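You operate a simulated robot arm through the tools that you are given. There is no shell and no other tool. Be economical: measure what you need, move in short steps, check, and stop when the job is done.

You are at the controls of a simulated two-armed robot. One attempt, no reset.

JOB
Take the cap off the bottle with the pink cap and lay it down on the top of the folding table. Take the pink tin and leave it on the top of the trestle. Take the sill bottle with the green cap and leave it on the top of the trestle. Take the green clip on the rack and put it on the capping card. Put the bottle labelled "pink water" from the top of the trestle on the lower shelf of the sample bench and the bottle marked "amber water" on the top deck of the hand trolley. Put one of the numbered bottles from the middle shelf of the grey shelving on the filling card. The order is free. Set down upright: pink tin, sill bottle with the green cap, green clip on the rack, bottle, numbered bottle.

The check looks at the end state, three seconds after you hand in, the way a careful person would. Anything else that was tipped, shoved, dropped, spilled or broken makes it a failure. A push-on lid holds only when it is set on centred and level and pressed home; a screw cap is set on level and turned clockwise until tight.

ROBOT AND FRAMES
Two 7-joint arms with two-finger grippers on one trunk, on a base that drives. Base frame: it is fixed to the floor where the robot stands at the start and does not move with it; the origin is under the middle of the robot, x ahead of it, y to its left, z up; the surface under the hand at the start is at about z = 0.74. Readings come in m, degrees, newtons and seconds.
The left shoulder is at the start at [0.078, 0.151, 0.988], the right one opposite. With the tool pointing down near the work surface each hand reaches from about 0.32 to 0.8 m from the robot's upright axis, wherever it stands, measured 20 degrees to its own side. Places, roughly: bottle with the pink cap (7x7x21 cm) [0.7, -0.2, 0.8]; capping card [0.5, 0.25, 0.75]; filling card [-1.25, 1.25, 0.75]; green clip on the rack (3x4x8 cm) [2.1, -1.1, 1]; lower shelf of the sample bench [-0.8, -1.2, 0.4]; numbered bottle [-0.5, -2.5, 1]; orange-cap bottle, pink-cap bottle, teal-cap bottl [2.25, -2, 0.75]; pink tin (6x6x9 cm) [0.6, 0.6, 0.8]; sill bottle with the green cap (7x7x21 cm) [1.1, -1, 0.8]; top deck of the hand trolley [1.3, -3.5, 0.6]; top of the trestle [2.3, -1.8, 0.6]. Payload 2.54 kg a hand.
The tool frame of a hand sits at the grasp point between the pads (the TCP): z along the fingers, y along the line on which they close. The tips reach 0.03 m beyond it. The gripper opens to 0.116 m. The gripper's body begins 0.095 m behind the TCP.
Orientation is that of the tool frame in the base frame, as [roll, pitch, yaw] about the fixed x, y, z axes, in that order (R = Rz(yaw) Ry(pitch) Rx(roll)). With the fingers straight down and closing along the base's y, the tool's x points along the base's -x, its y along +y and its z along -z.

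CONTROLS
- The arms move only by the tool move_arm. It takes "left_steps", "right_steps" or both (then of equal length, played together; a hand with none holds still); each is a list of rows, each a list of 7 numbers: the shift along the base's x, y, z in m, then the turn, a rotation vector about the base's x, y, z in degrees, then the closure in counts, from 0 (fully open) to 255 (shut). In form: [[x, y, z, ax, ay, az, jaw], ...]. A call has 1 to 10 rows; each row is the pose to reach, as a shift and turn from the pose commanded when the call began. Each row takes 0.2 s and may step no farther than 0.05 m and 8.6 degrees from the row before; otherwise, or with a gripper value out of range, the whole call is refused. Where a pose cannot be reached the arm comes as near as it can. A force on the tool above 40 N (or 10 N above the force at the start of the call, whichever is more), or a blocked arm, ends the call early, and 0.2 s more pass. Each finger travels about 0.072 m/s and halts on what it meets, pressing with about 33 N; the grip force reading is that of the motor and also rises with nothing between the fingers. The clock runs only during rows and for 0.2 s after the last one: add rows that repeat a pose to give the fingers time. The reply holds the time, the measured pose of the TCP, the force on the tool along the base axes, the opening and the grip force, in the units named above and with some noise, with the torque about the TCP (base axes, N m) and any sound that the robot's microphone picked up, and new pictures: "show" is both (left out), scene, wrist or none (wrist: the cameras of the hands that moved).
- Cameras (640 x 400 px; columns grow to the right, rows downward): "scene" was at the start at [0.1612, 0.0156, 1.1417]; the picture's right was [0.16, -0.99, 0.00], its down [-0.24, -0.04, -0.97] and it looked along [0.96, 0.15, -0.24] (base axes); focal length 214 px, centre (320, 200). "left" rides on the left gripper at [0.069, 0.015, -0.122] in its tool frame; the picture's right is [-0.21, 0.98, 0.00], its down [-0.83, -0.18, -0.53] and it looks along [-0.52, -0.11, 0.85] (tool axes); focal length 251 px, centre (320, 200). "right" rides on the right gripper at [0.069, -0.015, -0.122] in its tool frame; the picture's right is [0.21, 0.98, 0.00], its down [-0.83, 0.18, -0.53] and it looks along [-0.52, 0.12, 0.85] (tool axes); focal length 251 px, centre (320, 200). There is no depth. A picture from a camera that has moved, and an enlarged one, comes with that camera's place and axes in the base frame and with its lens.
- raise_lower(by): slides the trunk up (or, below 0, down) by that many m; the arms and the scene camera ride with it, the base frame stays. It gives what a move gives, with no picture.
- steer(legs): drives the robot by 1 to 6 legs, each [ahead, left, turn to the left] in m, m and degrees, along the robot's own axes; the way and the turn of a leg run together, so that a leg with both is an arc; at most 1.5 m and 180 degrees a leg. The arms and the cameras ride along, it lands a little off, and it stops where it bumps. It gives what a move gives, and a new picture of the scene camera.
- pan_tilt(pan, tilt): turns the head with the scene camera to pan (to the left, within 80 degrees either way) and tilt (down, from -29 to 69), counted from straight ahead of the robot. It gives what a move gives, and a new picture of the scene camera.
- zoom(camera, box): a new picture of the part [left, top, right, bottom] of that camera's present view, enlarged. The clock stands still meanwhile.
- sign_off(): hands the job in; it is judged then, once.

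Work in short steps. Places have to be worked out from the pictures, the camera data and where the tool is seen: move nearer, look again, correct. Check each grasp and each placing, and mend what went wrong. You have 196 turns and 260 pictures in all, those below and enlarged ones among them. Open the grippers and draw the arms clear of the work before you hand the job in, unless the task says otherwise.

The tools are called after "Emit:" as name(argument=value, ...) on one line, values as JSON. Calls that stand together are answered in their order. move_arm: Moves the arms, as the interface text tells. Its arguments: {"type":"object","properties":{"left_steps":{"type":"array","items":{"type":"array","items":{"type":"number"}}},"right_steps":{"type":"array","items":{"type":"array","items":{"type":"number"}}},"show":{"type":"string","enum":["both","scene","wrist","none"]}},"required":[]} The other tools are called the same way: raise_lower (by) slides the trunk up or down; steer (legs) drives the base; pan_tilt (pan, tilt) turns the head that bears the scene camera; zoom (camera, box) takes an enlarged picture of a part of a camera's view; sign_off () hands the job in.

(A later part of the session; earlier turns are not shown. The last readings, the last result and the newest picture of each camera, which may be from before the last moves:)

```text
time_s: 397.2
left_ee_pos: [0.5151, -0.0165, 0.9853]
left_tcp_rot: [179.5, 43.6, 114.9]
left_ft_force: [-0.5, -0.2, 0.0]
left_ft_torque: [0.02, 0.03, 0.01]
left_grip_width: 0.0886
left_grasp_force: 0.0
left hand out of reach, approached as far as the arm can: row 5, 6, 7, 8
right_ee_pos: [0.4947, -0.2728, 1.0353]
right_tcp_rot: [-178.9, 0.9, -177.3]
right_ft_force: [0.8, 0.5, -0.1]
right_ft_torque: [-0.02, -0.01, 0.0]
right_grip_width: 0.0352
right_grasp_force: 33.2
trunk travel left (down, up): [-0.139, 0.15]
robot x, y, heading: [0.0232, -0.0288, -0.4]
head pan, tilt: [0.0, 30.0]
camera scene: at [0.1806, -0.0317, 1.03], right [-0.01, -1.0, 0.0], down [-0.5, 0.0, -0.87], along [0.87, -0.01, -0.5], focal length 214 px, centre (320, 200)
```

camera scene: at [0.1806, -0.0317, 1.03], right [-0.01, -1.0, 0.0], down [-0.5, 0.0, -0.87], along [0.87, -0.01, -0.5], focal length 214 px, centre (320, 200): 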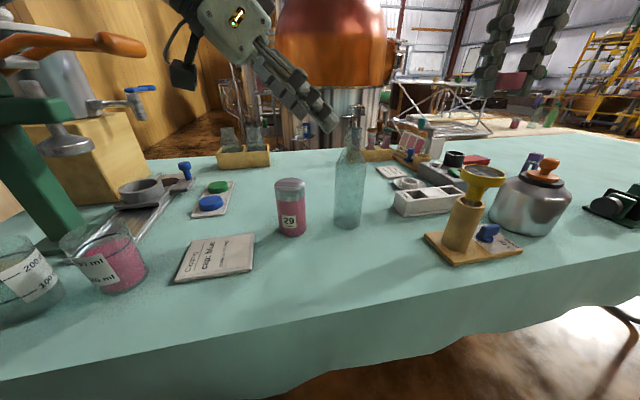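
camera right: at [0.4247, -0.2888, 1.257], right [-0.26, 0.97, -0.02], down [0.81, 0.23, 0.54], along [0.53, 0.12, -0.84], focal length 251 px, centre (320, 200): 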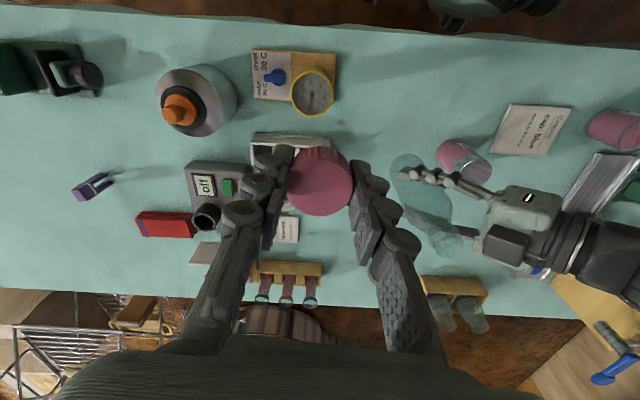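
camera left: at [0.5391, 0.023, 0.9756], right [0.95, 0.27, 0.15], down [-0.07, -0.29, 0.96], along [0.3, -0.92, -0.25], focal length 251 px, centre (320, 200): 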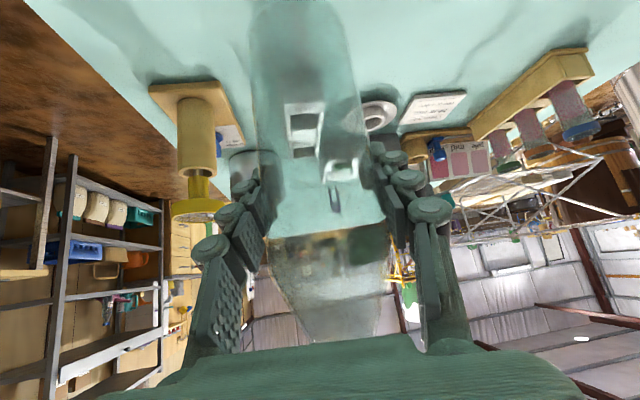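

The open bottle stands upright. Move the left hand away to the left, and carry the cap over a free spot at (0.495,−0.15).

Emit:
move_arm(left_steps=[[-0.005, 0.03, 0.03, 0, 0, 0, 0], [-0.01, 0.065, 0.05, 0, 0, 0, 0], [-0.015, 0.1, 0.06, 0, 0, 0, 0], [-0.02, 0.13, 0.06, 0, 0, 0, 0], [-0.02, 0.13, 0.06, 0, 0, 0, 0], [-0.02, 0.13, 0.06, 0, 0, 0, 0], [-0.02, 0.13, 0.06, 0, 0, 0, 0], [-0.02, 0.13, 0.06, 0, 0, 0, 0]], right_steps=[[0, 0, 0, 0, 0, 0, 255], [0, 0, 0, 0, 0, 0, 255], [0, 0.04, -0.0, 0, 0, 0, 255], [0, 0.08, -0.02, 0, 0, 0, 255], [0, 0.12, -0.04, 0, 0, 0, 255], [0, 0.12, -0.09, 0, 0, 0, 255], [0, 0.12, -0.14, 0, 0, 0, 255], [0, 0.12, -0.19, 0, 0, 0, 255]])

```text
time_s: 399.0
left_ee_pos: [0.4515, 0.0662, 1.0609]
left_tcp_rot: [179.6, 43.5, 114.7]
left_ft_force: [-0.3, -0.1, 0.8]
left_ft_torque: [-0.01, 0.0, 0.02]
left_grip_width: 0.1158
left_grasp_force: 0.1
left hand out of reach, approached as far as the arm can: row 1, 2, 3, 4, 5, 6, 7, 8
right_ee_pos: [0.4935, -0.1535, 0.8425]
right_tcp_rot: [-179.0, 0.9, -177.3]
right_ft_force: [-0.7, 0.2, 0.7]
right_ft_torque: [-0.03, -0.05, 0.01]
right_grip_width: 0.0354
right_grasp_force: 33.6
trunk travel left (down, up): [-0.139, 0.15]
robot x, y, heading: [0.019, -0.0343, -0.4]
head pan, tilt: [0.0, 30.0]
camera scene: at [0.1808, -0.0321, 1.0301], right [-0.01, -1.0, 0.0], down [-0.5, 0.0, -0.87], along [0.87, -0.01, -0.5], focal length 214 px, centre (320, 200)
camera right: at [0.4241, -0.1687, 0.964], right [-0.26, 0.97, -0.02], down [0.81, 0.23, 0.54], along [0.53, 0.12, -0.84], focal length 251 px, centre (320, 200)
camera left: at [0.4092, 0.192, 1.1012], right [0.95, 0.27, 0.15], down [-0.07, -0.29, 0.95], along [0.3, -0.92, -0.26], focal length 251 px, centre (320, 200)
```

scene: 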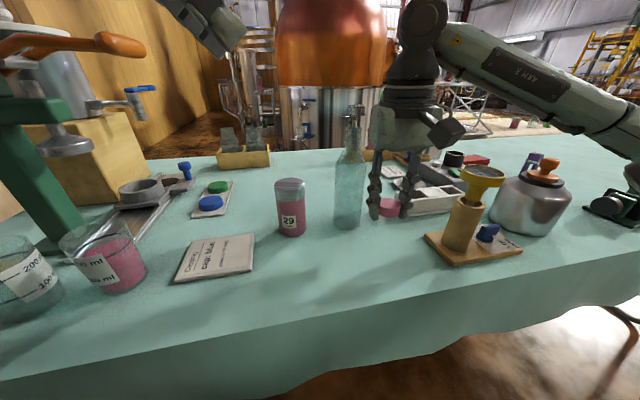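
right: 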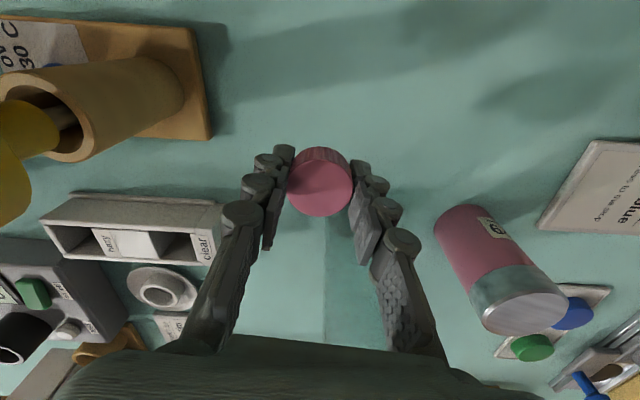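
left: 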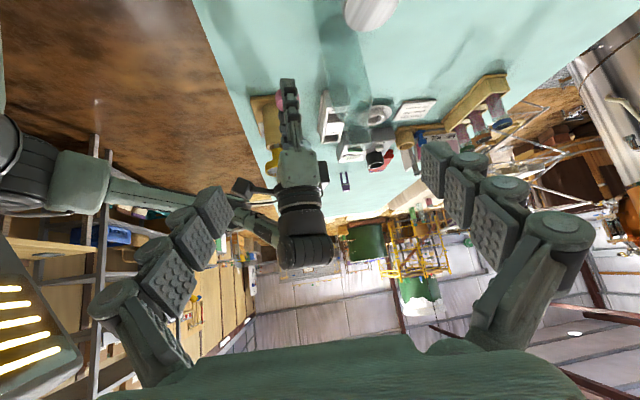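

Lower the cap to the cloth.

Emit:
move_arm(right_steps=[[0, 0, -0.03, 0, 0, 0, 255], [0, 0, -0.055, 0, 0, 0, 255], [0, 0, -0.062, 0, 0, 0, 255], [0, 0, -0.066, 0, 0, 0, 255], [0, 0, -0.07, 0, 0, 0, 255]], show="scene")

Emit:
zoom(camera="scene", box=[300, 130, 500, 255])

```text
time_s: 400.2
left_ee_pos: [0.4516, 0.0656, 1.0609]
left_tcp_rot: [179.6, 43.4, 114.8]
left_ft_force: [-0.1, 1.0, 0.1]
left_ft_torque: [-0.01, 0.03, 0.0]
left_grip_width: 0.1161
left_grasp_force: 0.1
right_ee_pos: [0.4948, -0.1525, 0.7737]
right_tcp_rot: [-179.0, 0.8, -177.4]
right_ft_force: [0.2, -0.3, -1.6]
right_ft_torque: [0.02, 0.05, -0.02]
right_grip_width: 0.0356
right_grasp_force: 32.8
trunk travel left (down, up): [-0.139, 0.15]
robot x, y, heading: [0.0187, -0.0304, -0.3]
head pan, tilt: [0.0, 30.0]
camera scene: at [0.1806, -0.0321, 1.0301], right [-0.01, -1.0, 0.0], down [-0.5, 0.0, -0.87], along [0.87, -0.01, -0.5], focal length 214 px, centre (320, 200)
```

scene: 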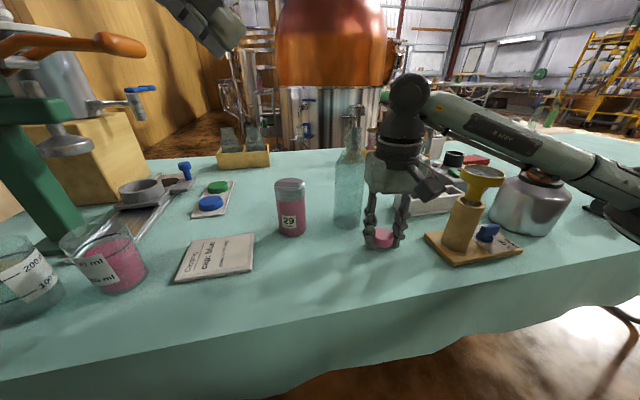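

```text
3.20 times, centred on (400, 192) of scene
camera zoom: at [0.1806, -0.0321, 1.0301], right [-0.01, -1.0, 0.0], down [-0.5, 0.0, -0.87], along [0.87, -0.01, -0.5], focal length 686 px, centre (64, 224)
```

zoom: 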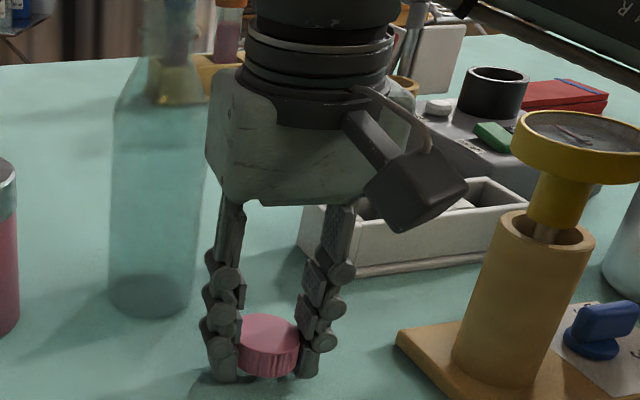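

Nearly touching; 3 mm more, open gently, and lift.

Emit:
move_arm(right_steps=[[0, 0, -0.003, 0, 0, 0, 255], [0, 0, -0.003, 0, 0, 0, 200], [0, 0, -0.003, 0, 0, 0, 130], [0, 0, -0.003, 0, 0, 0, 110], [0, 0, 0.03, 0, 0, 0, 110], [0, 0, 0.07, 0, 0, 0, 110], [0, -0.02, 0.115, 0, 0, 0, 110], [0, -0.05, 0.15, 0, 0, 0, 110]], show="both")

```text
time_s: 402.0
left_ee_pos: [0.4506, 0.0655, 1.0618]
left_tcp_rot: [179.4, 43.5, 114.7]
left_ft_force: [-0.2, -0.2, 0.0]
left_ft_torque: [-0.03, -0.01, -0.02]
left_grip_width: 0.1157
left_grasp_force: 0.1
right_ee_pos: [0.4928, -0.2044, 0.9258]
right_tcp_rot: [-178.9, 0.8, -177.3]
right_ft_force: [0.7, 0.3, -0.1]
right_ft_torque: [-0.02, 0.04, -0.02]
right_grip_width: 0.0661
right_grasp_force: 0.1
trunk travel left (down, up): [-0.139, 0.15]
robot x, y, heading: [0.0219, -0.0332, -0.5]
head pan, tilt: [0.0, 30.0]
camera scene: at [0.1803, -0.0322, 1.0301], right [-0.01, -1.0, 0.0], down [-0.5, 0.0, -0.87], along [0.87, 0.0, -0.5], focal length 214 px, centre (320, 200)
camera right: at [0.4237, -0.2201, 1.0456], right [-0.26, 0.97, -0.02], down [0.81, 0.23, 0.54], along [0.53, 0.12, -0.84], focal length 251 px, centre (320, 200)
```

scene: 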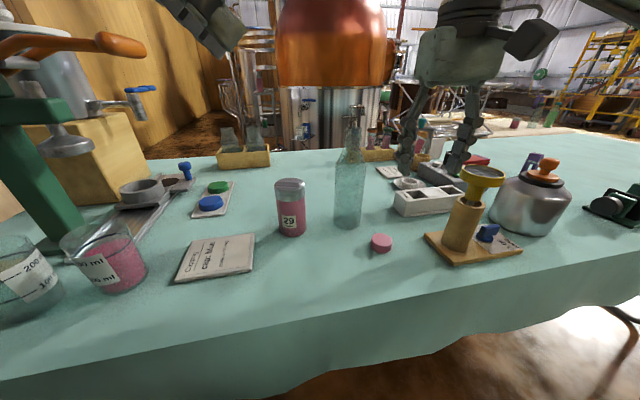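
right: 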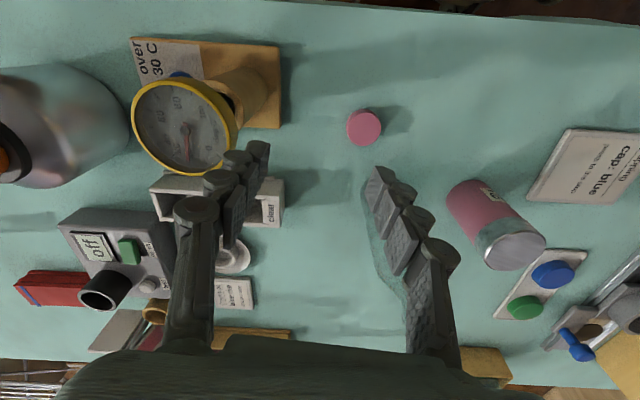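

The cap lies on the folding table. Now raise the trunk and bring the left hand back to a normal fingers-down pose.

Emit:
raise_lower(by=0.14)

Emit:
move_arm(left_steps=[[0, 0.01, 0, 6.6, 3.0, 0, 0], [0, 0.02, 0, 13.2, 6.1, 0, 0], [0, 0.03, 0, 19.8, 9.1, 0, 0], [0, 0.04, 0, 26.4, 12.1, 0, 0], [0, 0.05, 0, 33, 15.2, 0, 0], [0, 0.06, 0, 39.5, 18.2, 0, 0]], show="none")

Emit:
move_arm(left_steps=[[0, 0.01, 0, 0, 0, 8, 0], [0, 0.02, 0, 0, 0, 16, 0], [0, 0.03, 0, 0, 0, 24, 0], [0, 0.04, 0, 0, 0, 32, 0], [0, 0.05, 0, 0, 0, 40, 0], [0, 0.06, 0, 0, 0, 48, 0], [0, 0.06, 0, 0, 0, 56, 0], [0, 0.06, 0, 0, 0, 64, 0]], show="scene")

```text
time_s: 403.7
left_ee_pos: [0.4521, 0.0666, 1.2013]
left_tcp_rot: [179.5, 43.5, 114.7]
left_ft_force: [0.7, 0.4, 0.6]
left_ft_torque: [0.03, 0.01, 0.02]
left_grip_width: 0.116
left_grasp_force: 0.1
right_ee_pos: [0.4935, -0.2044, 1.0635]
right_tcp_rot: [-178.9, 0.9, -177.4]
right_ft_force: [0.5, -0.1, -0.5]
right_ft_torque: [0.02, 0.01, -0.01]
right_grip_width: 0.0661
right_grasp_force: 0.1
trunk travel left (down, up): [-0.279, 0.01]
robot x, y, heading: [0.0213, -0.0304, -0.5]
head pan, tilt: [0.0, 30.0]
```

```text
time_s: 405.1
left_ee_pos: [0.4164, 0.0935, 1.1668]
left_tcp_rot: [179.4, 0.1, 115.0]
left_ft_force: [-0.4, -0.2, -0.2]
left_ft_torque: [0.02, -0.03, 0.02]
left_grip_width: 0.116
left_grasp_force: 0.1
left hand out of reach, approached as far as the arm can: row 4, 5, 6
right_ee_pos: [0.4937, -0.2033, 1.0646]
right_tcp_rot: [-179.1, 0.9, -177.4]
right_ft_force: [0.1, -0.2, 0.3]
right_ft_torque: [0.01, -0.02, 0.0]
right_grip_width: 0.0659
right_grasp_force: 0.1
trunk travel left (down, up): [-0.279, 0.01]
robot x, y, heading: [0.0222, -0.0339, -0.1]
head pan, tilt: [0.0, 30.0]
```

```text
time_s: 406.9
left_ee_pos: [0.4161, 0.1524, 1.1675]
left_tcp_rot: [179.6, 0.0, 178.8]
left_ft_force: [-0.3, -0.4, -0.2]
left_ft_torque: [-0.03, -0.02, 0.01]
left_grip_width: 0.1158
left_grasp_force: 0.2
right_ee_pos: [0.4929, -0.2045, 1.064]
right_tcp_rot: [-179.0, 0.9, -177.3]
right_ft_force: [-0.2, -0.2, 0.6]
right_ft_torque: [-0.02, 0.0, -0.02]
right_grip_width: 0.066
right_grasp_force: 0.0
trunk travel left (down, up): [-0.279, 0.01]
robot x, y, heading: [0.0219, -0.0288, -0.0]
head pan, tilt: [0.0, 30.0]
camera scene: at [0.1805, -0.0318, 1.1701], right [-0.01, -1.0, 0.0], down [-0.5, 0.0, -0.87], along [0.87, -0.01, -0.5], focal length 214 px, centre (320, 200)
```

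scene: 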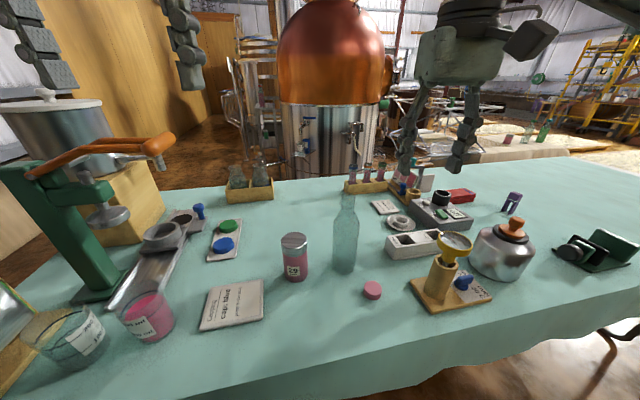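

Now fetch the green clip. Raise the right hand, then drive round: right along the corridor, along y≈−2.75, past the trestle.

Emit:
move_arm(right_steps=[[-0.03, 0, 0.03, 0, 0, 0, 0], [-0.06, 0, 0.06, 0, 0, 0, 0], [-0.09, 0, 0.09, 0, 0, 0, 0], [-0.09, 0, 0.11, 0, 0, 0, 0]], show="none")

Emit:
steer(legs=[[-0.03, -1.2, 0], [0, -1.3, 0], [1.0, -0.2, 0], [1.0, 0, 0], [0.95, 0, 0]])

```text
time_s: 407.9
left_ee_pos: [0.4162, 0.1527, 1.1682]
left_tcp_rot: [179.5, 0.0, 178.7]
left_ft_force: [-0.4, 0.3, 0.1]
left_ft_torque: [-0.01, 0.04, 0.03]
left_grip_width: 0.1162
left_grasp_force: 0.0
right_ee_pos: [0.4016, -0.2052, 1.1743]
right_tcp_rot: [-179.0, 0.9, -177.4]
right_ft_force: [-0.6, 0.1, 0.5]
right_ft_torque: [0.01, 0.01, 0.01]
right_grip_width: 0.1159
right_grasp_force: 0.1
trunk travel left (down, up): [-0.279, 0.01]
robot x, y, heading: [0.0217, -0.0303, -0.6]
head pan, tilt: [0.0, 30.0]
```

```text
time_s: 445.8
left_ee_pos: [3.3334, -2.4776, 1.1677]
left_tcp_rot: [179.6, 0.1, 179.1]
left_ft_force: [-0.9, 0.1, -1.0]
left_ft_torque: [0.02, -0.01, 0.03]
left_grip_width: 0.1161
left_grasp_force: 0.1
right_ee_pos: [3.3224, -2.8365, 1.1739]
right_tcp_rot: [-178.8, 0.9, -176.9]
right_ft_force: [1.3, 0.2, -0.3]
right_ft_torque: [0.01, -0.03, 0.02]
right_grip_width: 0.1158
right_grasp_force: 0.0
trunk travel left (down, up): [-0.279, 0.01]
robot x, y, heading: [2.9359, -2.662, -0.1]
head pan, tilt: [0.0, 30.0]
camera scene: at [3.099, -2.6632, 1.17], right [0.0, -1.0, 0.0], down [-0.5, 0.0, -0.87], along [0.87, 0.0, -0.5], focal length 214 px, centre (320, 200)
```

scene: 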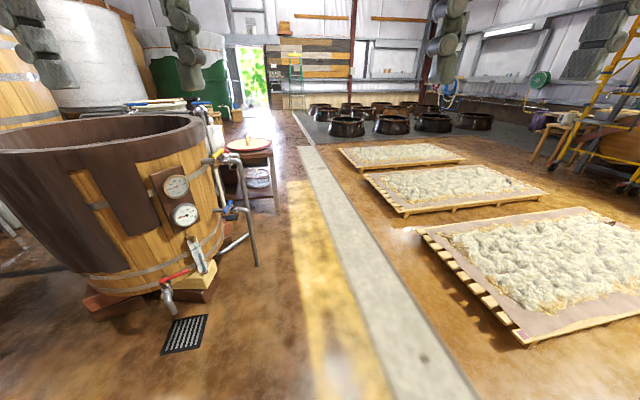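

Past the trestle. Turn left 130° to look at the rack.

Emit:
steer(legs=[[0, 0, 130]])

Emit:
pan_tilt(pan=0, tilt=15)

```text
time_s: 451.8
left_ee_pos: [2.5409, -2.4869, 1.1676]
left_tcp_rot: [179.6, 0.1, -50.4]
left_ft_force: [-1.0, 0.3, 0.1]
left_ft_torque: [0.03, -0.01, -0.03]
left_grip_width: 0.1161
left_grasp_force: 0.2
right_ee_pos: [2.8217, -2.2634, 1.1755]
right_tcp_rot: [-178.9, 0.9, -46.4]
right_ft_force: [-0.5, 0.6, 0.1]
right_ft_torque: [0.02, -0.02, 0.0]
right_grip_width: 0.1162
right_grasp_force: 0.1
trunk travel left (down, up): [-0.279, 0.01]
robot x, y, heading: [2.937, -2.6612, 130.5]
head pan, tilt: [0.0, 30.0]
camera scene: at [2.8372, -2.5429, 1.1701], right [0.76, 0.65, 0.0], down [0.33, -0.38, -0.87], along [-0.56, 0.66, -0.5], focal length 214 px, centre (320, 200)
```

scene: 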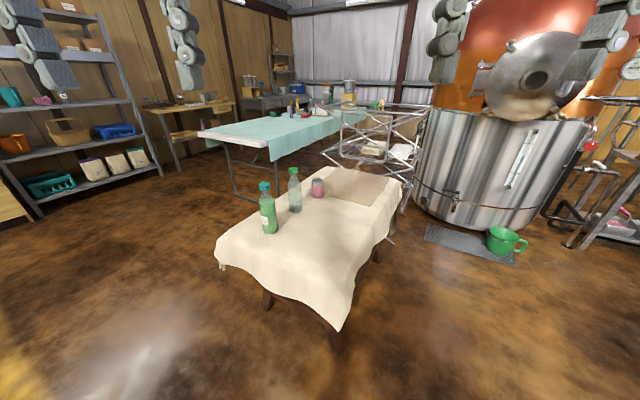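

```text
time_s: 452.5
left_ee_pos: [2.5413, -2.4861, 1.1682]
left_tcp_rot: [179.6, 0.0, -50.4]
left_ft_force: [0.0, -0.3, -0.1]
left_ft_torque: [0.0, 0.01, 0.02]
left_grip_width: 0.1161
left_grasp_force: 0.0
right_ee_pos: [2.8206, -2.261, 1.175]
right_tcp_rot: [-178.9, 0.8, -46.4]
right_ft_force: [0.9, 0.5, 0.4]
right_ft_torque: [-0.02, -0.02, -0.01]
right_grip_width: 0.1161
right_grasp_force: 0.1
trunk travel left (down, up): [-0.279, 0.01]
robot x, y, heading: [2.9391, -2.6633, 130.5]
head pan, tilt: [0.0, 15.0]
camera scene: at [2.8353, -2.5406, 1.1942], right [0.76, 0.65, 0.0], down [0.17, -0.2, -0.97], along [-0.63, 0.73, -0.26], focal length 214 px, centre (320, 200)
```

scene: 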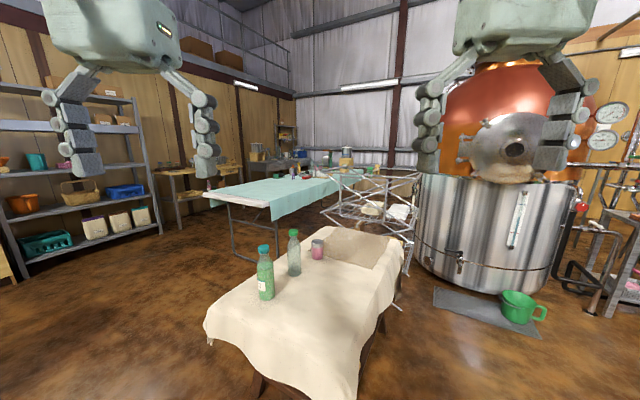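

Zoom on the rack.

Emit:
zoom(camera="scene", box=[300, 140, 440, 240])

```text
4.00 times, centred on (370, 190) of scene
camera zoom: at [2.8353, -2.5406, 1.1942], right [0.76, 0.65, 0.0], down [0.17, -0.2, -0.97], along [-0.63, 0.73, -0.26], focal length 858 px, centre (120, 240)
```

zoom: 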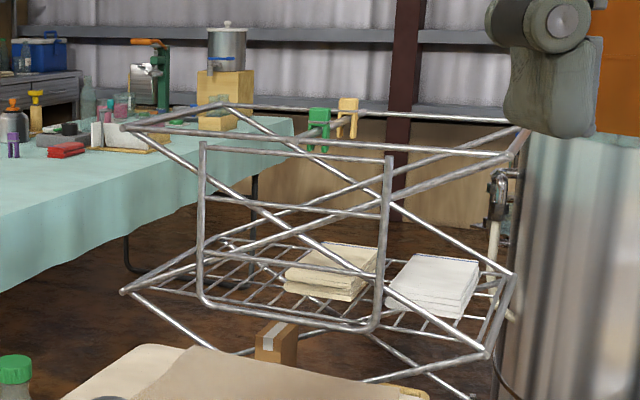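

The green clip straddles a rack rail near (2.12,−1.15, 1.0). I drive up along the trestle's far side to about (2.95,−1.5) and turn to heading 155°.

Emit:
steer(legs=[[0.85, -0.74, 0], [0, 0, 24.5]])

Emit:
pan_tilt(pan=5, tilt=20)

Emit:
zoom(camera="scene", box=[240, 150, 400, 250])

```text
time_s: 456.3
left_ee_pos: [2.5484, -2.0579, 1.1682]
left_tcp_rot: [179.7, 0.0, -48.5]
left_ft_force: [-0.2, 0.2, 0.0]
left_ft_torque: [0.02, -0.02, -0.01]
left_grip_width: 0.1159
left_grasp_force: 0.1
right_ee_pos: [2.819, -1.8241, 1.175]
right_tcp_rot: [-179.0, 0.9, -44.5]
right_ft_force: [0.6, 0.0, -0.3]
right_ft_torque: [-0.01, 0.01, 0.0]
right_grip_width: 0.116
right_grasp_force: 0.1
trunk travel left (down, up): [-0.279, 0.01]
robot x, y, heading: [2.9517, -2.2214, 132.6]
head pan, tilt: [0.0, 15.0]
stopped in leg 1: the robot was blocked; the commanded pose is now the measured one
camera scene: at [2.8425, -2.1025, 1.1943], right [0.74, 0.68, 0.0], down [0.18, -0.19, -0.97], along [-0.65, 0.71, -0.26], focal length 214 px, centre (320, 200)
```

scene: 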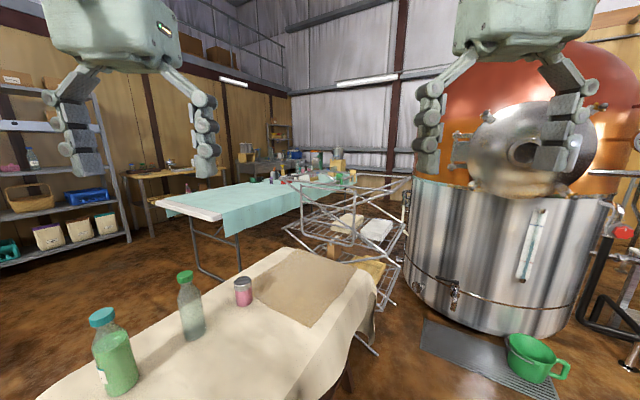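

```text
time_s: 457.0
left_ee_pos: [2.5482, -2.0588, 1.1666]
left_tcp_rot: [179.6, 0.1, -48.5]
left_ft_force: [0.3, 0.4, -0.3]
left_ft_torque: [0.06, -0.02, 0.01]
left_grip_width: 0.116
left_grasp_force: 0.1
right_ee_pos: [2.8194, -1.8235, 1.1752]
right_tcp_rot: [-178.9, 0.9, -44.4]
right_ft_force: [0.4, 0.2, 0.3]
right_ft_torque: [-0.01, 0.02, 0.04]
right_grip_width: 0.116
right_grasp_force: 0.1
trunk travel left (down, up): [-0.279, 0.01]
robot x, y, heading: [2.9462, -2.2223, 132.4]
head pan, tilt: [5.0, 20.0]
camera scene: at [2.8371, -2.1089, 1.1862], right [0.68, 0.74, 0.0], down [0.25, -0.23, -0.94], along [-0.69, 0.64, -0.34], focal length 214 px, centre (320, 200)
```

scene: 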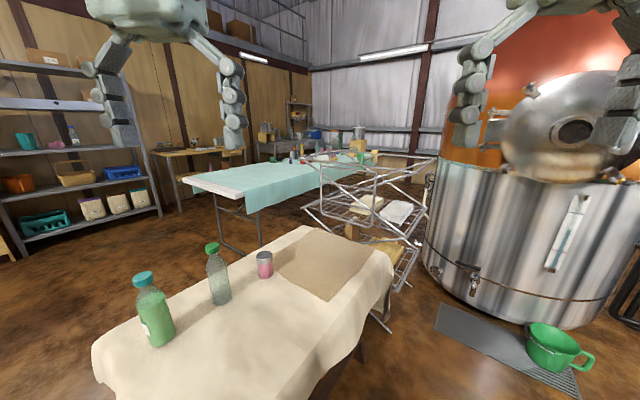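

```text
4.00 times, centred on (320, 200) of scene
camera zoom: at [2.8371, -2.1089, 1.1862], right [0.68, 0.74, 0.0], down [0.25, -0.23, -0.94], along [-0.69, 0.64, -0.34], focal length 858 px, centre (320, 200)
```

zoom: 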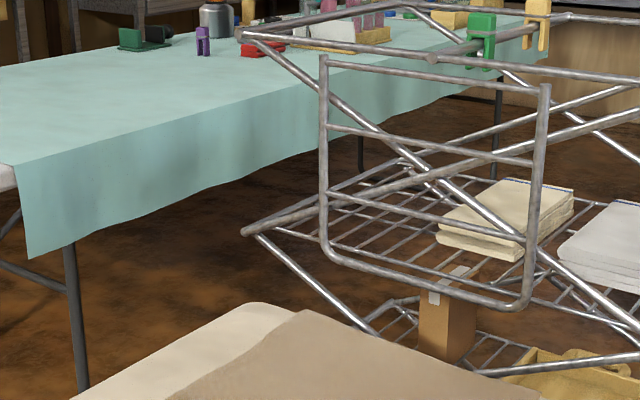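

Something low blocked me — likely the trestle's corner; everything on it still stands. I move away to the right at once, turn to 180°, then strafe up along a line farther out.

Emit:
steer(legs=[[0, -0.25, 0], [0, 0, 47.5], [0, -0.8, 0]])

Emit:
pan_tilt(pan=0, tilt=25)

```text
time_s: 469.6
left_ee_pos: [2.7485, -1.4461, 1.168]
left_tcp_rot: [179.8, 0.2, -2.1]
left_ft_force: [0.0, -0.9, -0.4]
left_ft_torque: [-0.04, -0.01, 0.02]
left_grip_width: 0.1161
left_grasp_force: 0.1
right_ee_pos: [2.7645, -1.0897, 1.1749]
right_tcp_rot: [-178.7, 0.8, 2.2]
right_ft_force: [0.3, 0.6, -0.1]
right_ft_torque: [-0.01, -0.04, -0.01]
right_grip_width: 0.1159
right_grasp_force: 0.0
trunk travel left (down, up): [-0.279, 0.01]
robot x, y, heading: [3.1402, -1.2605, 179.0]
head pan, tilt: [5.0, 20.0]
stopped in leg 3: the robot was blocked; the commanded pose is now the measured one
camera scene: at [2.9845, -1.2713, 1.1864], right [-0.07, 1.0, 0.0], down [0.34, 0.03, -0.94], along [-0.94, -0.07, -0.34], focal length 214 px, centre (320, 200)
```

scene: 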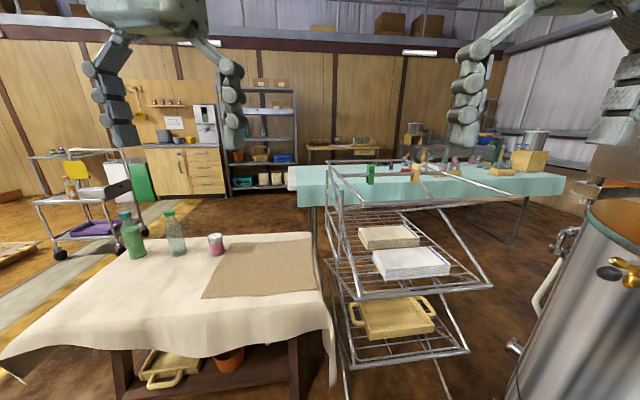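

```text
time_s: 470.2
left_ee_pos: [2.746, -1.4454, 1.1666]
left_tcp_rot: [179.8, 0.3, -2.0]
left_ft_force: [-0.1, 0.3, 0.8]
left_ft_torque: [0.01, -0.02, 0.0]
left_grip_width: 0.116
left_grasp_force: 0.1
right_ee_pos: [2.764, -1.0892, 1.1751]
right_tcp_rot: [-178.8, 0.8, 2.1]
right_ft_force: [-0.6, 0.7, -0.3]
right_ft_torque: [0.03, 0.0, -0.03]
right_grip_width: 0.1162
right_grasp_force: 0.0
trunk travel left (down, up): [-0.279, 0.01]
robot x, y, heading: [3.144, -1.2617, 179.1]
head pan, tilt: [0.0, 25.0]
camera scene: at [2.985, -1.2633, 1.1782], right [0.02, 1.0, 0.0], down [0.42, 0.0, -0.91], along [-0.91, 0.02, -0.42], focal length 214 px, centre (320, 200)
```

scene: 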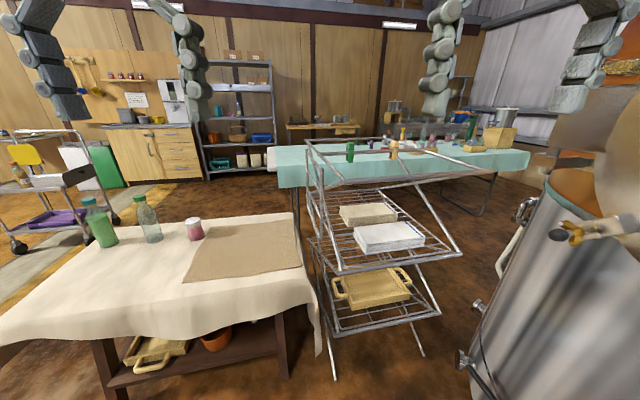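

Blocked again on the right (pot or vessel side), so I stop here. Clip now triangulates to ≈(2.07,−1.11). Zoom on it.

Emit:
zoom(camera="scene", box=[290, 120, 450, 220])

Emit:
zoom(camera="right", box=[0, 0, 640, 400])

```text
4.00 times, centred on (370, 170) of scene
camera zoom: at [2.985, -1.2633, 1.1782], right [0.02, 1.0, 0.0], down [0.42, 0.0, -0.91], along [-0.91, 0.02, -0.42], focal length 858 px, centre (120, 320)
```

zoom: 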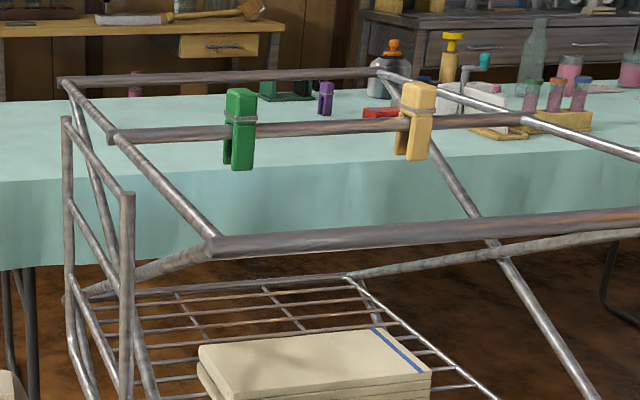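

```text
1.00 times, centred on (320, 200) of right (not enlarged: the box is as wide or as high as the picture)
camera zoom: at [2.8356, -1.0736, 1.2959], right [0.25, -0.97, -0.03], down [-0.81, -0.22, 0.54], along [-0.53, -0.11, -0.84], focal length 251 px, centre (320, 200)
```

zoom: 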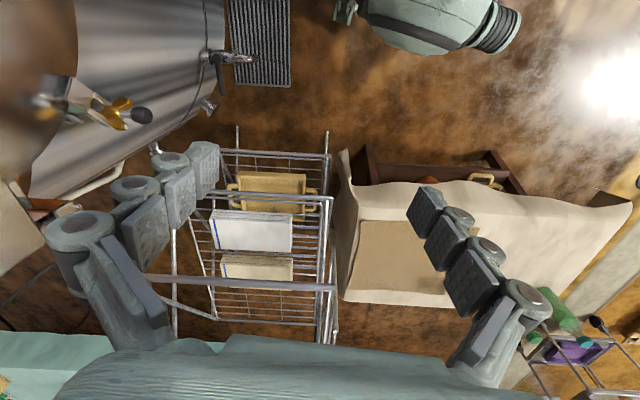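

Clip: x≈2.107, y≈−1.123, from z 0.947 to 1.027, straddling a rail that runs along y. I move 0.18 m ahead (still short of the rack) and tilt the right hand 45° toward it.

Emit:
steer(legs=[[0, 0.02, 0], [0.18, 0, 0]])

Emit:
move_arm(right_steps=[[-0.04, 0, 0, 0, 7.5, 0, 0], [-0.08, -0.002, 0, 0, 15, 0, 0], [-0.12, -0.004, 0, 0, 22.5, 0, 0], [-0.16, -0.006, 0, 0, 30, 0, 0], [-0.2, -0.008, 0, 0, 37.5, 0, 0], [-0.24, -0.01, -0.02, 0, 45, 0, 0], [-0.28, -0.01, -0.04, 0, 45, 0, 0], [-0.3, -0.01, -0.06, 0, 45, 0, 0]])

```text
time_s: 472.2
left_ee_pos: [2.5795, -1.4793, 1.1685]
left_tcp_rot: [-179.2, 0.8, -1.9]
left_ft_force: [-0.6, -0.1, -0.2]
left_ft_torque: [-0.03, -0.01, 0.03]
left_grip_width: 0.116
left_grasp_force: 0.0
right_ee_pos: [2.596, -1.1215, 1.1816]
right_tcp_rot: [-177.6, 1.5, 2.4]
right_ft_force: [0.2, -0.4, 0.4]
right_ft_torque: [0.01, -0.01, -0.02]
right_grip_width: 0.116
right_grasp_force: 0.1
trunk travel left (down, up): [-0.279, 0.01]
robot x, y, heading: [2.9599, -1.2779, 179.3]
head pan, tilt: [0.0, 25.0]
camera scene: at [2.8172, -1.2957, 1.1798], right [0.02, 1.0, 0.02], down [0.41, 0.01, -0.91], along [-0.91, 0.02, -0.41], focal length 214 px, centre (320, 200)
```

scene: 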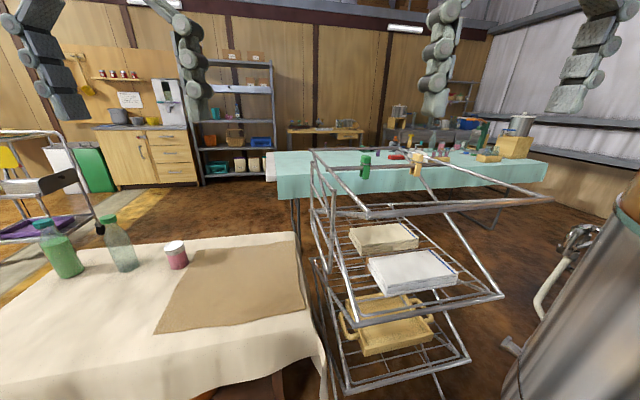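

```text
time_s: 474.0
left_ee_pos: [2.5654, -1.4697, 1.1651]
left_tcp_rot: [-179.8, 0.1, -1.8]
left_ft_force: [-0.4, 0.2, 0.2]
left_ft_torque: [-0.03, -0.04, -0.02]
left_grip_width: 0.1159
left_grasp_force: 0.0
right_ee_pos: [2.28, -1.1272, 1.109]
right_tcp_rot: [-175.7, 45.6, 4.2]
right_ft_force: [0.3, 0.3, 0.2]
right_ft_torque: [0.01, -0.01, 0.01]
right_grip_width: 0.116
right_grasp_force: 0.1
trunk travel left (down, up): [-0.279, 0.01]
robot x, y, heading: [2.9656, -1.2797, 179.3]
head pan, tilt: [0.0, 25.0]
camera scene: at [2.8017, -1.2857, 1.1767], right [0.01, 1.0, 0.01], down [0.42, 0.0, -0.91], along [-0.91, 0.02, -0.42], focal length 214 px, centre (320, 200)
camera right: at [2.4164, -1.1104, 1.1451], right [0.17, -0.96, -0.2], down [-0.19, -0.24, 0.95], along [-0.97, -0.12, -0.23], focal length 251 px, centre (320, 200)
```

scene: 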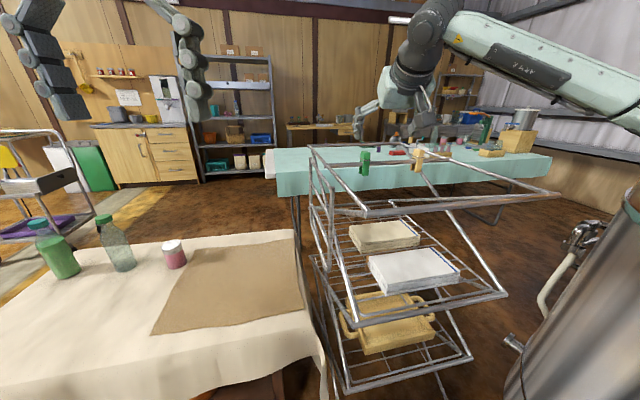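
right: 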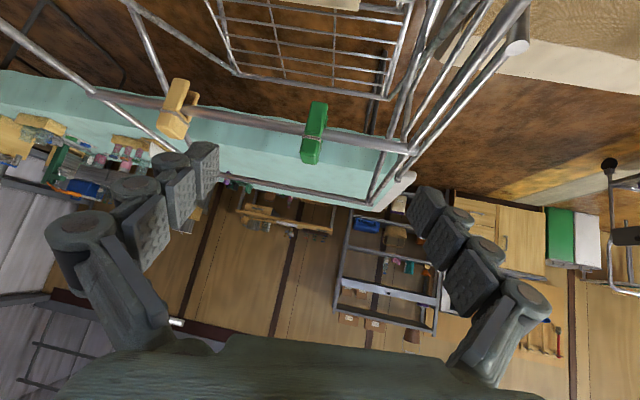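

The clip's head is at (2.10,−1.124, 1.006), almost straight ahead of the hand. Level the hand (−3° about x) and move in to straddle the head above the rail.

Emit:
move_arm(right_steps=[[-0.03, 0.001, -0.005, -1.5, 0, 0, 60], [-0.07, 0.002, -0.025, -3, 0, 0, 60], [-0.11, 0.003, -0.05, -3, 0, 0, 60], [-0.14, 0.004, -0.07, -3, 0, 0, 60]], show="wrist")

```text
time_s: 475.0
left_ee_pos: [2.5675, -1.4611, 1.1674]
left_tcp_rot: [179.6, 0.1, -2.0]
left_ft_force: [0.2, -0.1, -0.2]
left_ft_torque: [0.02, -0.04, -0.01]
left_grip_width: 0.1161
left_grasp_force: 0.0
right_ee_pos: [2.1419, -1.1078, 1.0432]
right_tcp_rot: [179.2, 45.7, 0.1]
right_ft_force: [0.2, 0.9, 0.1]
right_ft_torque: [0.01, -0.01, -0.04]
right_grip_width: 0.0889
right_grasp_force: 0.0
trunk travel left (down, up): [-0.279, 0.01]
robot x, y, heading: [2.9636, -1.2794, 179.0]
head pan, tilt: [0.0, 25.0]
camera right: at [2.2775, -1.0912, 1.0777], right [0.16, -0.98, -0.14], down [-0.19, -0.17, 0.97], along [-0.97, -0.13, -0.21], focal length 251 px, centre (320, 200)
```

right: 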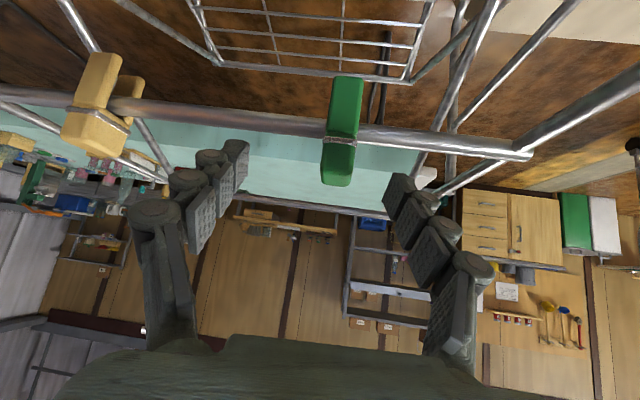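

Shift 1.7 cm toward −y and close in the last 3 cm.

Emit:
move_arm(right_steps=[[0.0, -0.017, 0.0, 0, 0, 0, 60], [-0.015, -0.017, -0.012, 0, 0, 0, 60], [-0.03, -0.017, -0.024, 0, 0, 0, 60]], show="both")

```text
time_s: 475.8
left_ee_pos: [2.567, -1.4601, 1.1686]
left_tcp_rot: [179.6, 0.0, -2.0]
left_ft_force: [0.9, 0.0, -1.1]
left_ft_torque: [0.01, 0.01, 0.0]
left_grip_width: 0.1162
left_grasp_force: 0.1
right_ee_pos: [2.1129, -1.1266, 1.0185]
right_tcp_rot: [179.2, 46.0, 0.1]
right_ft_force: [0.1, 0.5, 0.2]
right_ft_torque: [-0.01, 0.0, -0.03]
right_grip_width: 0.0886
right_grasp_force: 0.0
trunk travel left (down, up): [-0.279, 0.01]
robot x, y, heading: [2.9664, -1.2833, 179.2]
head pan, tilt: [0.0, 25.0]
camera scene: at [2.8049, -1.2772, 1.178], right [0.02, 1.0, 0.0], down [0.42, -0.01, -0.91], along [-0.91, 0.01, -0.42], focal length 214 px, centre (320, 200)
camera right: at [2.249, -1.108, 1.0536], right [0.16, -0.98, -0.14], down [-0.19, -0.17, 0.97], along [-0.97, -0.13, -0.21], focal length 251 px, centre (320, 200)
```

scene: 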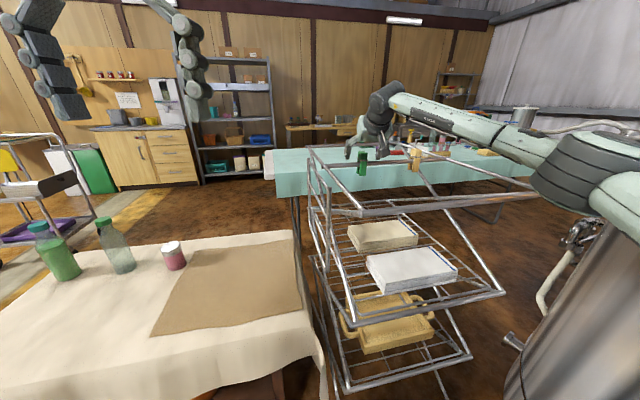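
right: 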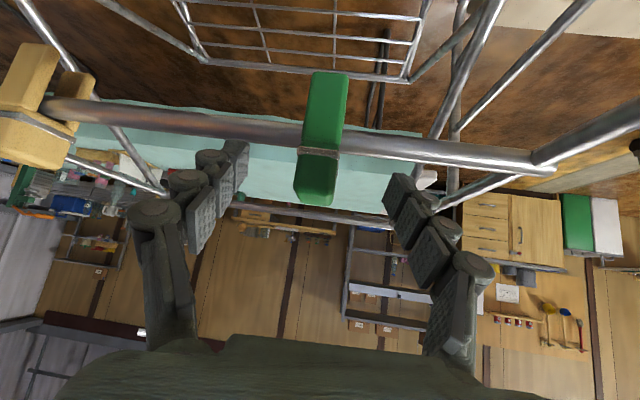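

Clip centre is about x≈2.075; advance 2.8 cm more and close.

Emit:
move_arm(right_steps=[[-0.014, 0.0, -0.002, 0, 0, 0, 60], [-0.028, 0.0, -0.003, 0, 0, 0, 60], [-0.028, 0.0, -0.003, 0, 0, 0, 200], [-0.028, 0.0, -0.003, 0, 0, 0, 255], [-0.028, 0.0, -0.003, 0, 0, 0, 255], [-0.028, 0.0, -0.003, 0, 0, 0, 255]], show="both")

```text
time_s: 477.2
left_ee_pos: [2.5687, -1.4593, 1.1667]
left_tcp_rot: [179.6, 0.1, -1.9]
left_ft_force: [0.6, -0.7, 0.2]
left_ft_torque: [0.01, 0.01, -0.01]
left_grip_width: 0.1159
left_grasp_force: 0.0
right_ee_pos: [2.087, -1.1265, 1.0164]
right_tcp_rot: [179.3, 45.8, 0.2]
right_ft_force: [0.2, 1.3, 0.4]
right_ft_torque: [0.03, -0.02, 0.4]
right_grip_width: 0.0226
right_grasp_force: 33.4
trunk travel left (down, up): [-0.279, 0.01]
robot x, y, heading: [2.9657, -1.2774, 179.0]
head pan, tilt: [0.0, 25.0]
camera scene: at [2.8051, -1.277, 1.178], right [0.02, 1.0, 0.0], down [0.42, -0.01, -0.91], along [-0.91, 0.01, -0.42], focal length 214 px, centre (320, 200)
camera right: at [2.2228, -1.1086, 1.0513], right [0.16, -0.98, -0.14], down [-0.19, -0.17, 0.97], along [-0.97, -0.13, -0.21], focal length 251 px, centre (320, 200)
```

scene: 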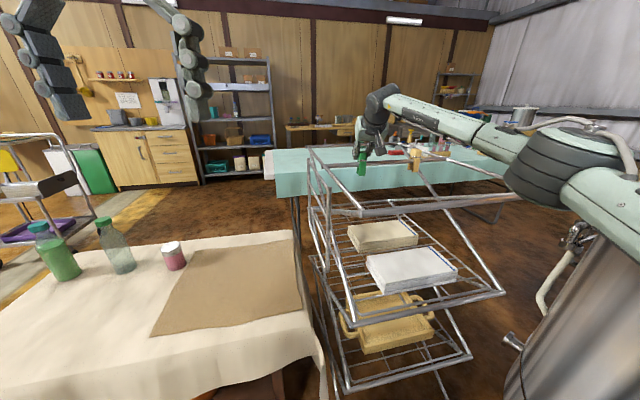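
right: 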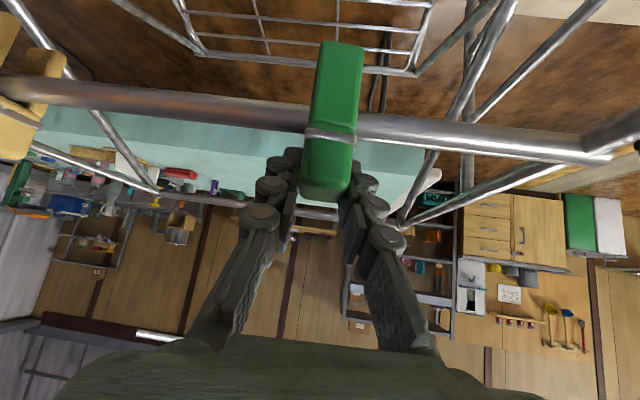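

Gripped at 0.0226 m. Lift straight up off the rail.

Emit:
move_arm(right_steps=[[0, 0, 0.01, 0, 0, 0, 255], [0, 0, 0.025, 0, 0, 0, 255], [0, 0, 0.045, 0, 0, 0, 255], [0, 0, 0.07, 0, 0, 0, 255], [0, 0, 0.1, 0, 0, 0, 255]], show="both")

```text
time_s: 478.4
left_ee_pos: [2.5688, -1.46, 1.1693]
left_tcp_rot: [179.5, 0.1, -2.0]
left_ft_force: [0.3, -0.7, 0.0]
left_ft_torque: [0.01, 0.03, 0.02]
left_grip_width: 0.1159
left_grasp_force: 0.1
right_ee_pos: [2.0867, -1.1273, 1.1204]
right_tcp_rot: [179.1, 46.0, 0.1]
right_ft_force: [0.0, 0.4, 0.4]
right_ft_torque: [0.01, -0.01, -0.03]
right_grip_width: 0.0215
right_grasp_force: 33.3
trunk travel left (down, up): [-0.279, 0.01]
robot x, y, heading: [2.964, -1.2792, 179.2]
head pan, tilt: [0.0, 25.0]
camera scene: at [2.8055, -1.2775, 1.1782], right [0.02, 1.0, 0.0], down [0.42, -0.01, -0.91], along [-0.91, 0.01, -0.42], focal length 214 px, centre (320, 200)
camera right: at [2.2234, -1.1092, 1.1542], right [0.16, -0.98, -0.14], down [-0.19, -0.17, 0.97], along [-0.97, -0.13, -0.21], focal length 251 px, centre (320, 200)
```

scene: 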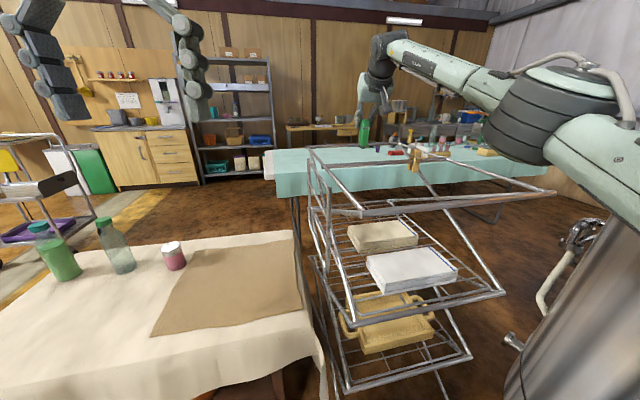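
right: 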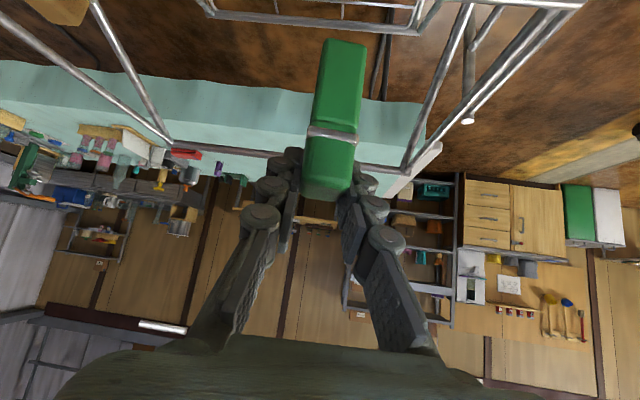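

The clip is free, the yellow one undisturbed. Retract the arm and drive back round to the capping card.

Emit:
move_arm(right_steps=[[0.03, 0, 0.02, 0, 0, 0, 255], [0.07, 0, 0.03, 0, 0, 0, 255], [0.11, 0, 0.03, 0, 0, 0, 255], [0.15, 0, 0.03, 0, 0, 0, 255], [0.19, 0, 0.03, 0, 0, 0, 255], [0.23, 0, 0.03, 0, 0, 0, 255], [0.27, 0, 0.03, 0, 0, 0, 255]], show="none")

Emit:
steer(legs=[[-0.2, 0, 0], [0, 1.45, 0], [1.2, 0, 0], [1.0, 0, 0]])

```text
time_s: 480.2
left_ee_pos: [2.5705, -1.4853, 1.1659]
left_tcp_rot: [-179.4, 0.3, -1.3]
left_ft_force: [0.6, -0.3, -0.9]
left_ft_torque: [0.1, -0.03, -0.02]
left_grip_width: 0.1159
left_grasp_force: 0.0
right_ee_pos: [2.3564, -1.1695, 1.146]
right_tcp_rot: [-178.2, 45.6, 4.4]
right_ft_force: [-0.2, -0.8, -0.5]
right_ft_torque: [0.0, -0.06, 0.05]
right_grip_width: 0.0218
right_grasp_force: 33.2
trunk travel left (down, up): [-0.279, 0.01]
robot x, y, heading: [2.9641, -1.2832, 179.9]
head pan, tilt: [0.0, 25.0]
stopped in row 7 (right hand): the arm was blocked; the commanded pose is now the measured one
```

```text
time_s: 505.9
left_ee_pos: [0.5528, -2.8891, 1.1683]
left_tcp_rot: [179.6, 0.2, -1.8]
left_ft_force: [0.1, 0.8, -0.2]
left_ft_torque: [0.01, -0.03, -0.02]
left_grip_width: 0.1162
left_grasp_force: 0.0
right_ee_pos: [0.3415, -2.5653, 1.1431]
right_tcp_rot: [179.9, 45.6, 1.8]
right_ft_force: [0.2, 0.5, -0.5]
right_ft_torque: [-0.01, 0.01, -0.01]
right_grip_width: 0.0216
right_grasp_force: 33.2
trunk travel left (down, up): [-0.279, 0.01]
robot x, y, heading: [0.9457, -2.709, 179.0]
head pan, tilt: [0.0, 25.0]
camera scene: at [0.7898, -2.7052, 1.178], right [0.02, 1.0, 0.0], down [0.42, -0.01, -0.91], along [-0.91, 0.01, -0.42], focal length 214 px, centre (320, 200)
```

scene: 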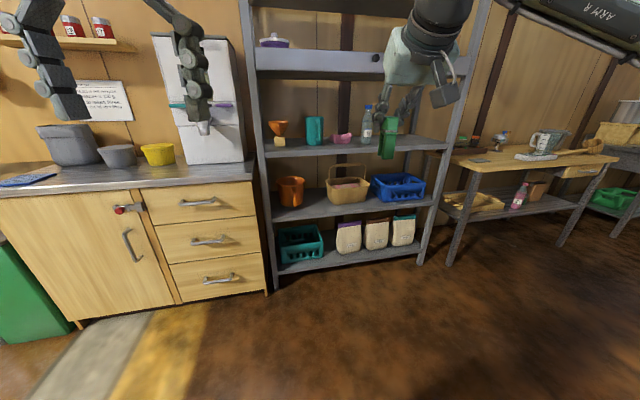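

Clip held; pink water visible standing on its shelf. Continue: advance a bit, turn to face +y, go up the corridor, then face the table.

Emit:
steer(legs=[[0.4, 0, 0], [0, 0, -80], [1.05, 0.235, 0], [1.45, 0.03, 0]])

Emit:
steer(legs=[[0, 0, -99]])

```text
time_s: 523.8
left_ee_pos: [-0.2665, 0.0746, 1.1679]
left_tcp_rot: [179.6, 0.2, -83.3]
left_ft_force: [0.3, 0.3, 0.1]
left_ft_torque: [-0.01, 0.0, 0.01]
left_grip_width: 0.1159
left_grasp_force: 0.1
right_ee_pos: [0.0198, 0.3321, 1.1422]
right_tcp_rot: [179.9, 45.6, -79.4]
right_ft_force: [-0.3, 1.0, 0.0]
right_ft_torque: [-0.04, -0.05, 0.01]
right_grip_width: 0.0216
right_grasp_force: 32.4
trunk travel left (down, up): [-0.279, 0.01]
robot x, y, heading: [-0.0289, -0.2922, 97.7]
head pan, tilt: [0.0, 25.0]
camera scene: at [-0.0499, -0.1302, 1.178], right [0.99, 0.13, 0.0], down [0.06, -0.42, -0.91], along [-0.12, 0.9, -0.42], focal length 214 px, centre (320, 200)
```

scene: 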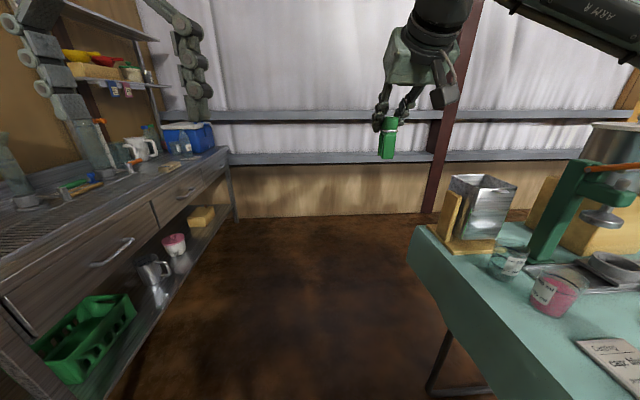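

```text
time_s: 528.5
left_ee_pos: [0.3717, -0.121, 1.1685]
left_tcp_rot: [179.6, 0.1, 176.5]
left_ft_force: [-0.2, -0.5, -0.3]
left_ft_torque: [-0.01, -0.02, 0.01]
left_grip_width: 0.1161
left_grasp_force: 0.0
right_ee_pos: [0.575, -0.4473, 1.1436]
right_tcp_rot: [179.9, 45.7, -179.7]
right_ft_force: [-0.2, 0.0, -0.2]
right_ft_torque: [-0.01, -0.01, -0.03]
right_grip_width: 0.0216
right_grasp_force: 32.8
trunk travel left (down, up): [-0.279, 0.01]
robot x, y, heading: [-0.0286, -0.2883, -2.4]
head pan, tilt: [0.0, 25.0]
camera scene: at [0.1316, -0.2959, 1.178], right [-0.04, -1.0, 0.0], down [-0.42, 0.02, -0.91], along [0.91, -0.04, -0.42], focal length 214 px, centre (320, 200)
```

scene: 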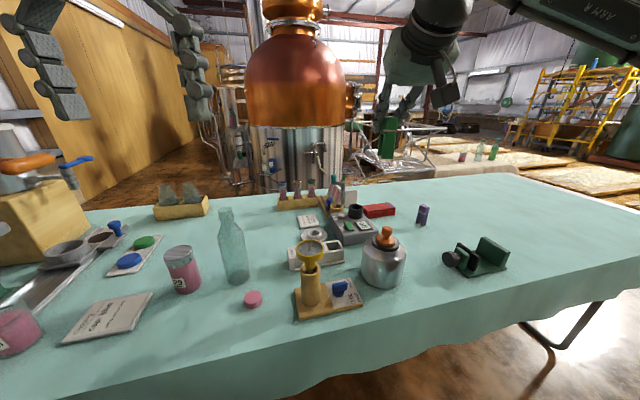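

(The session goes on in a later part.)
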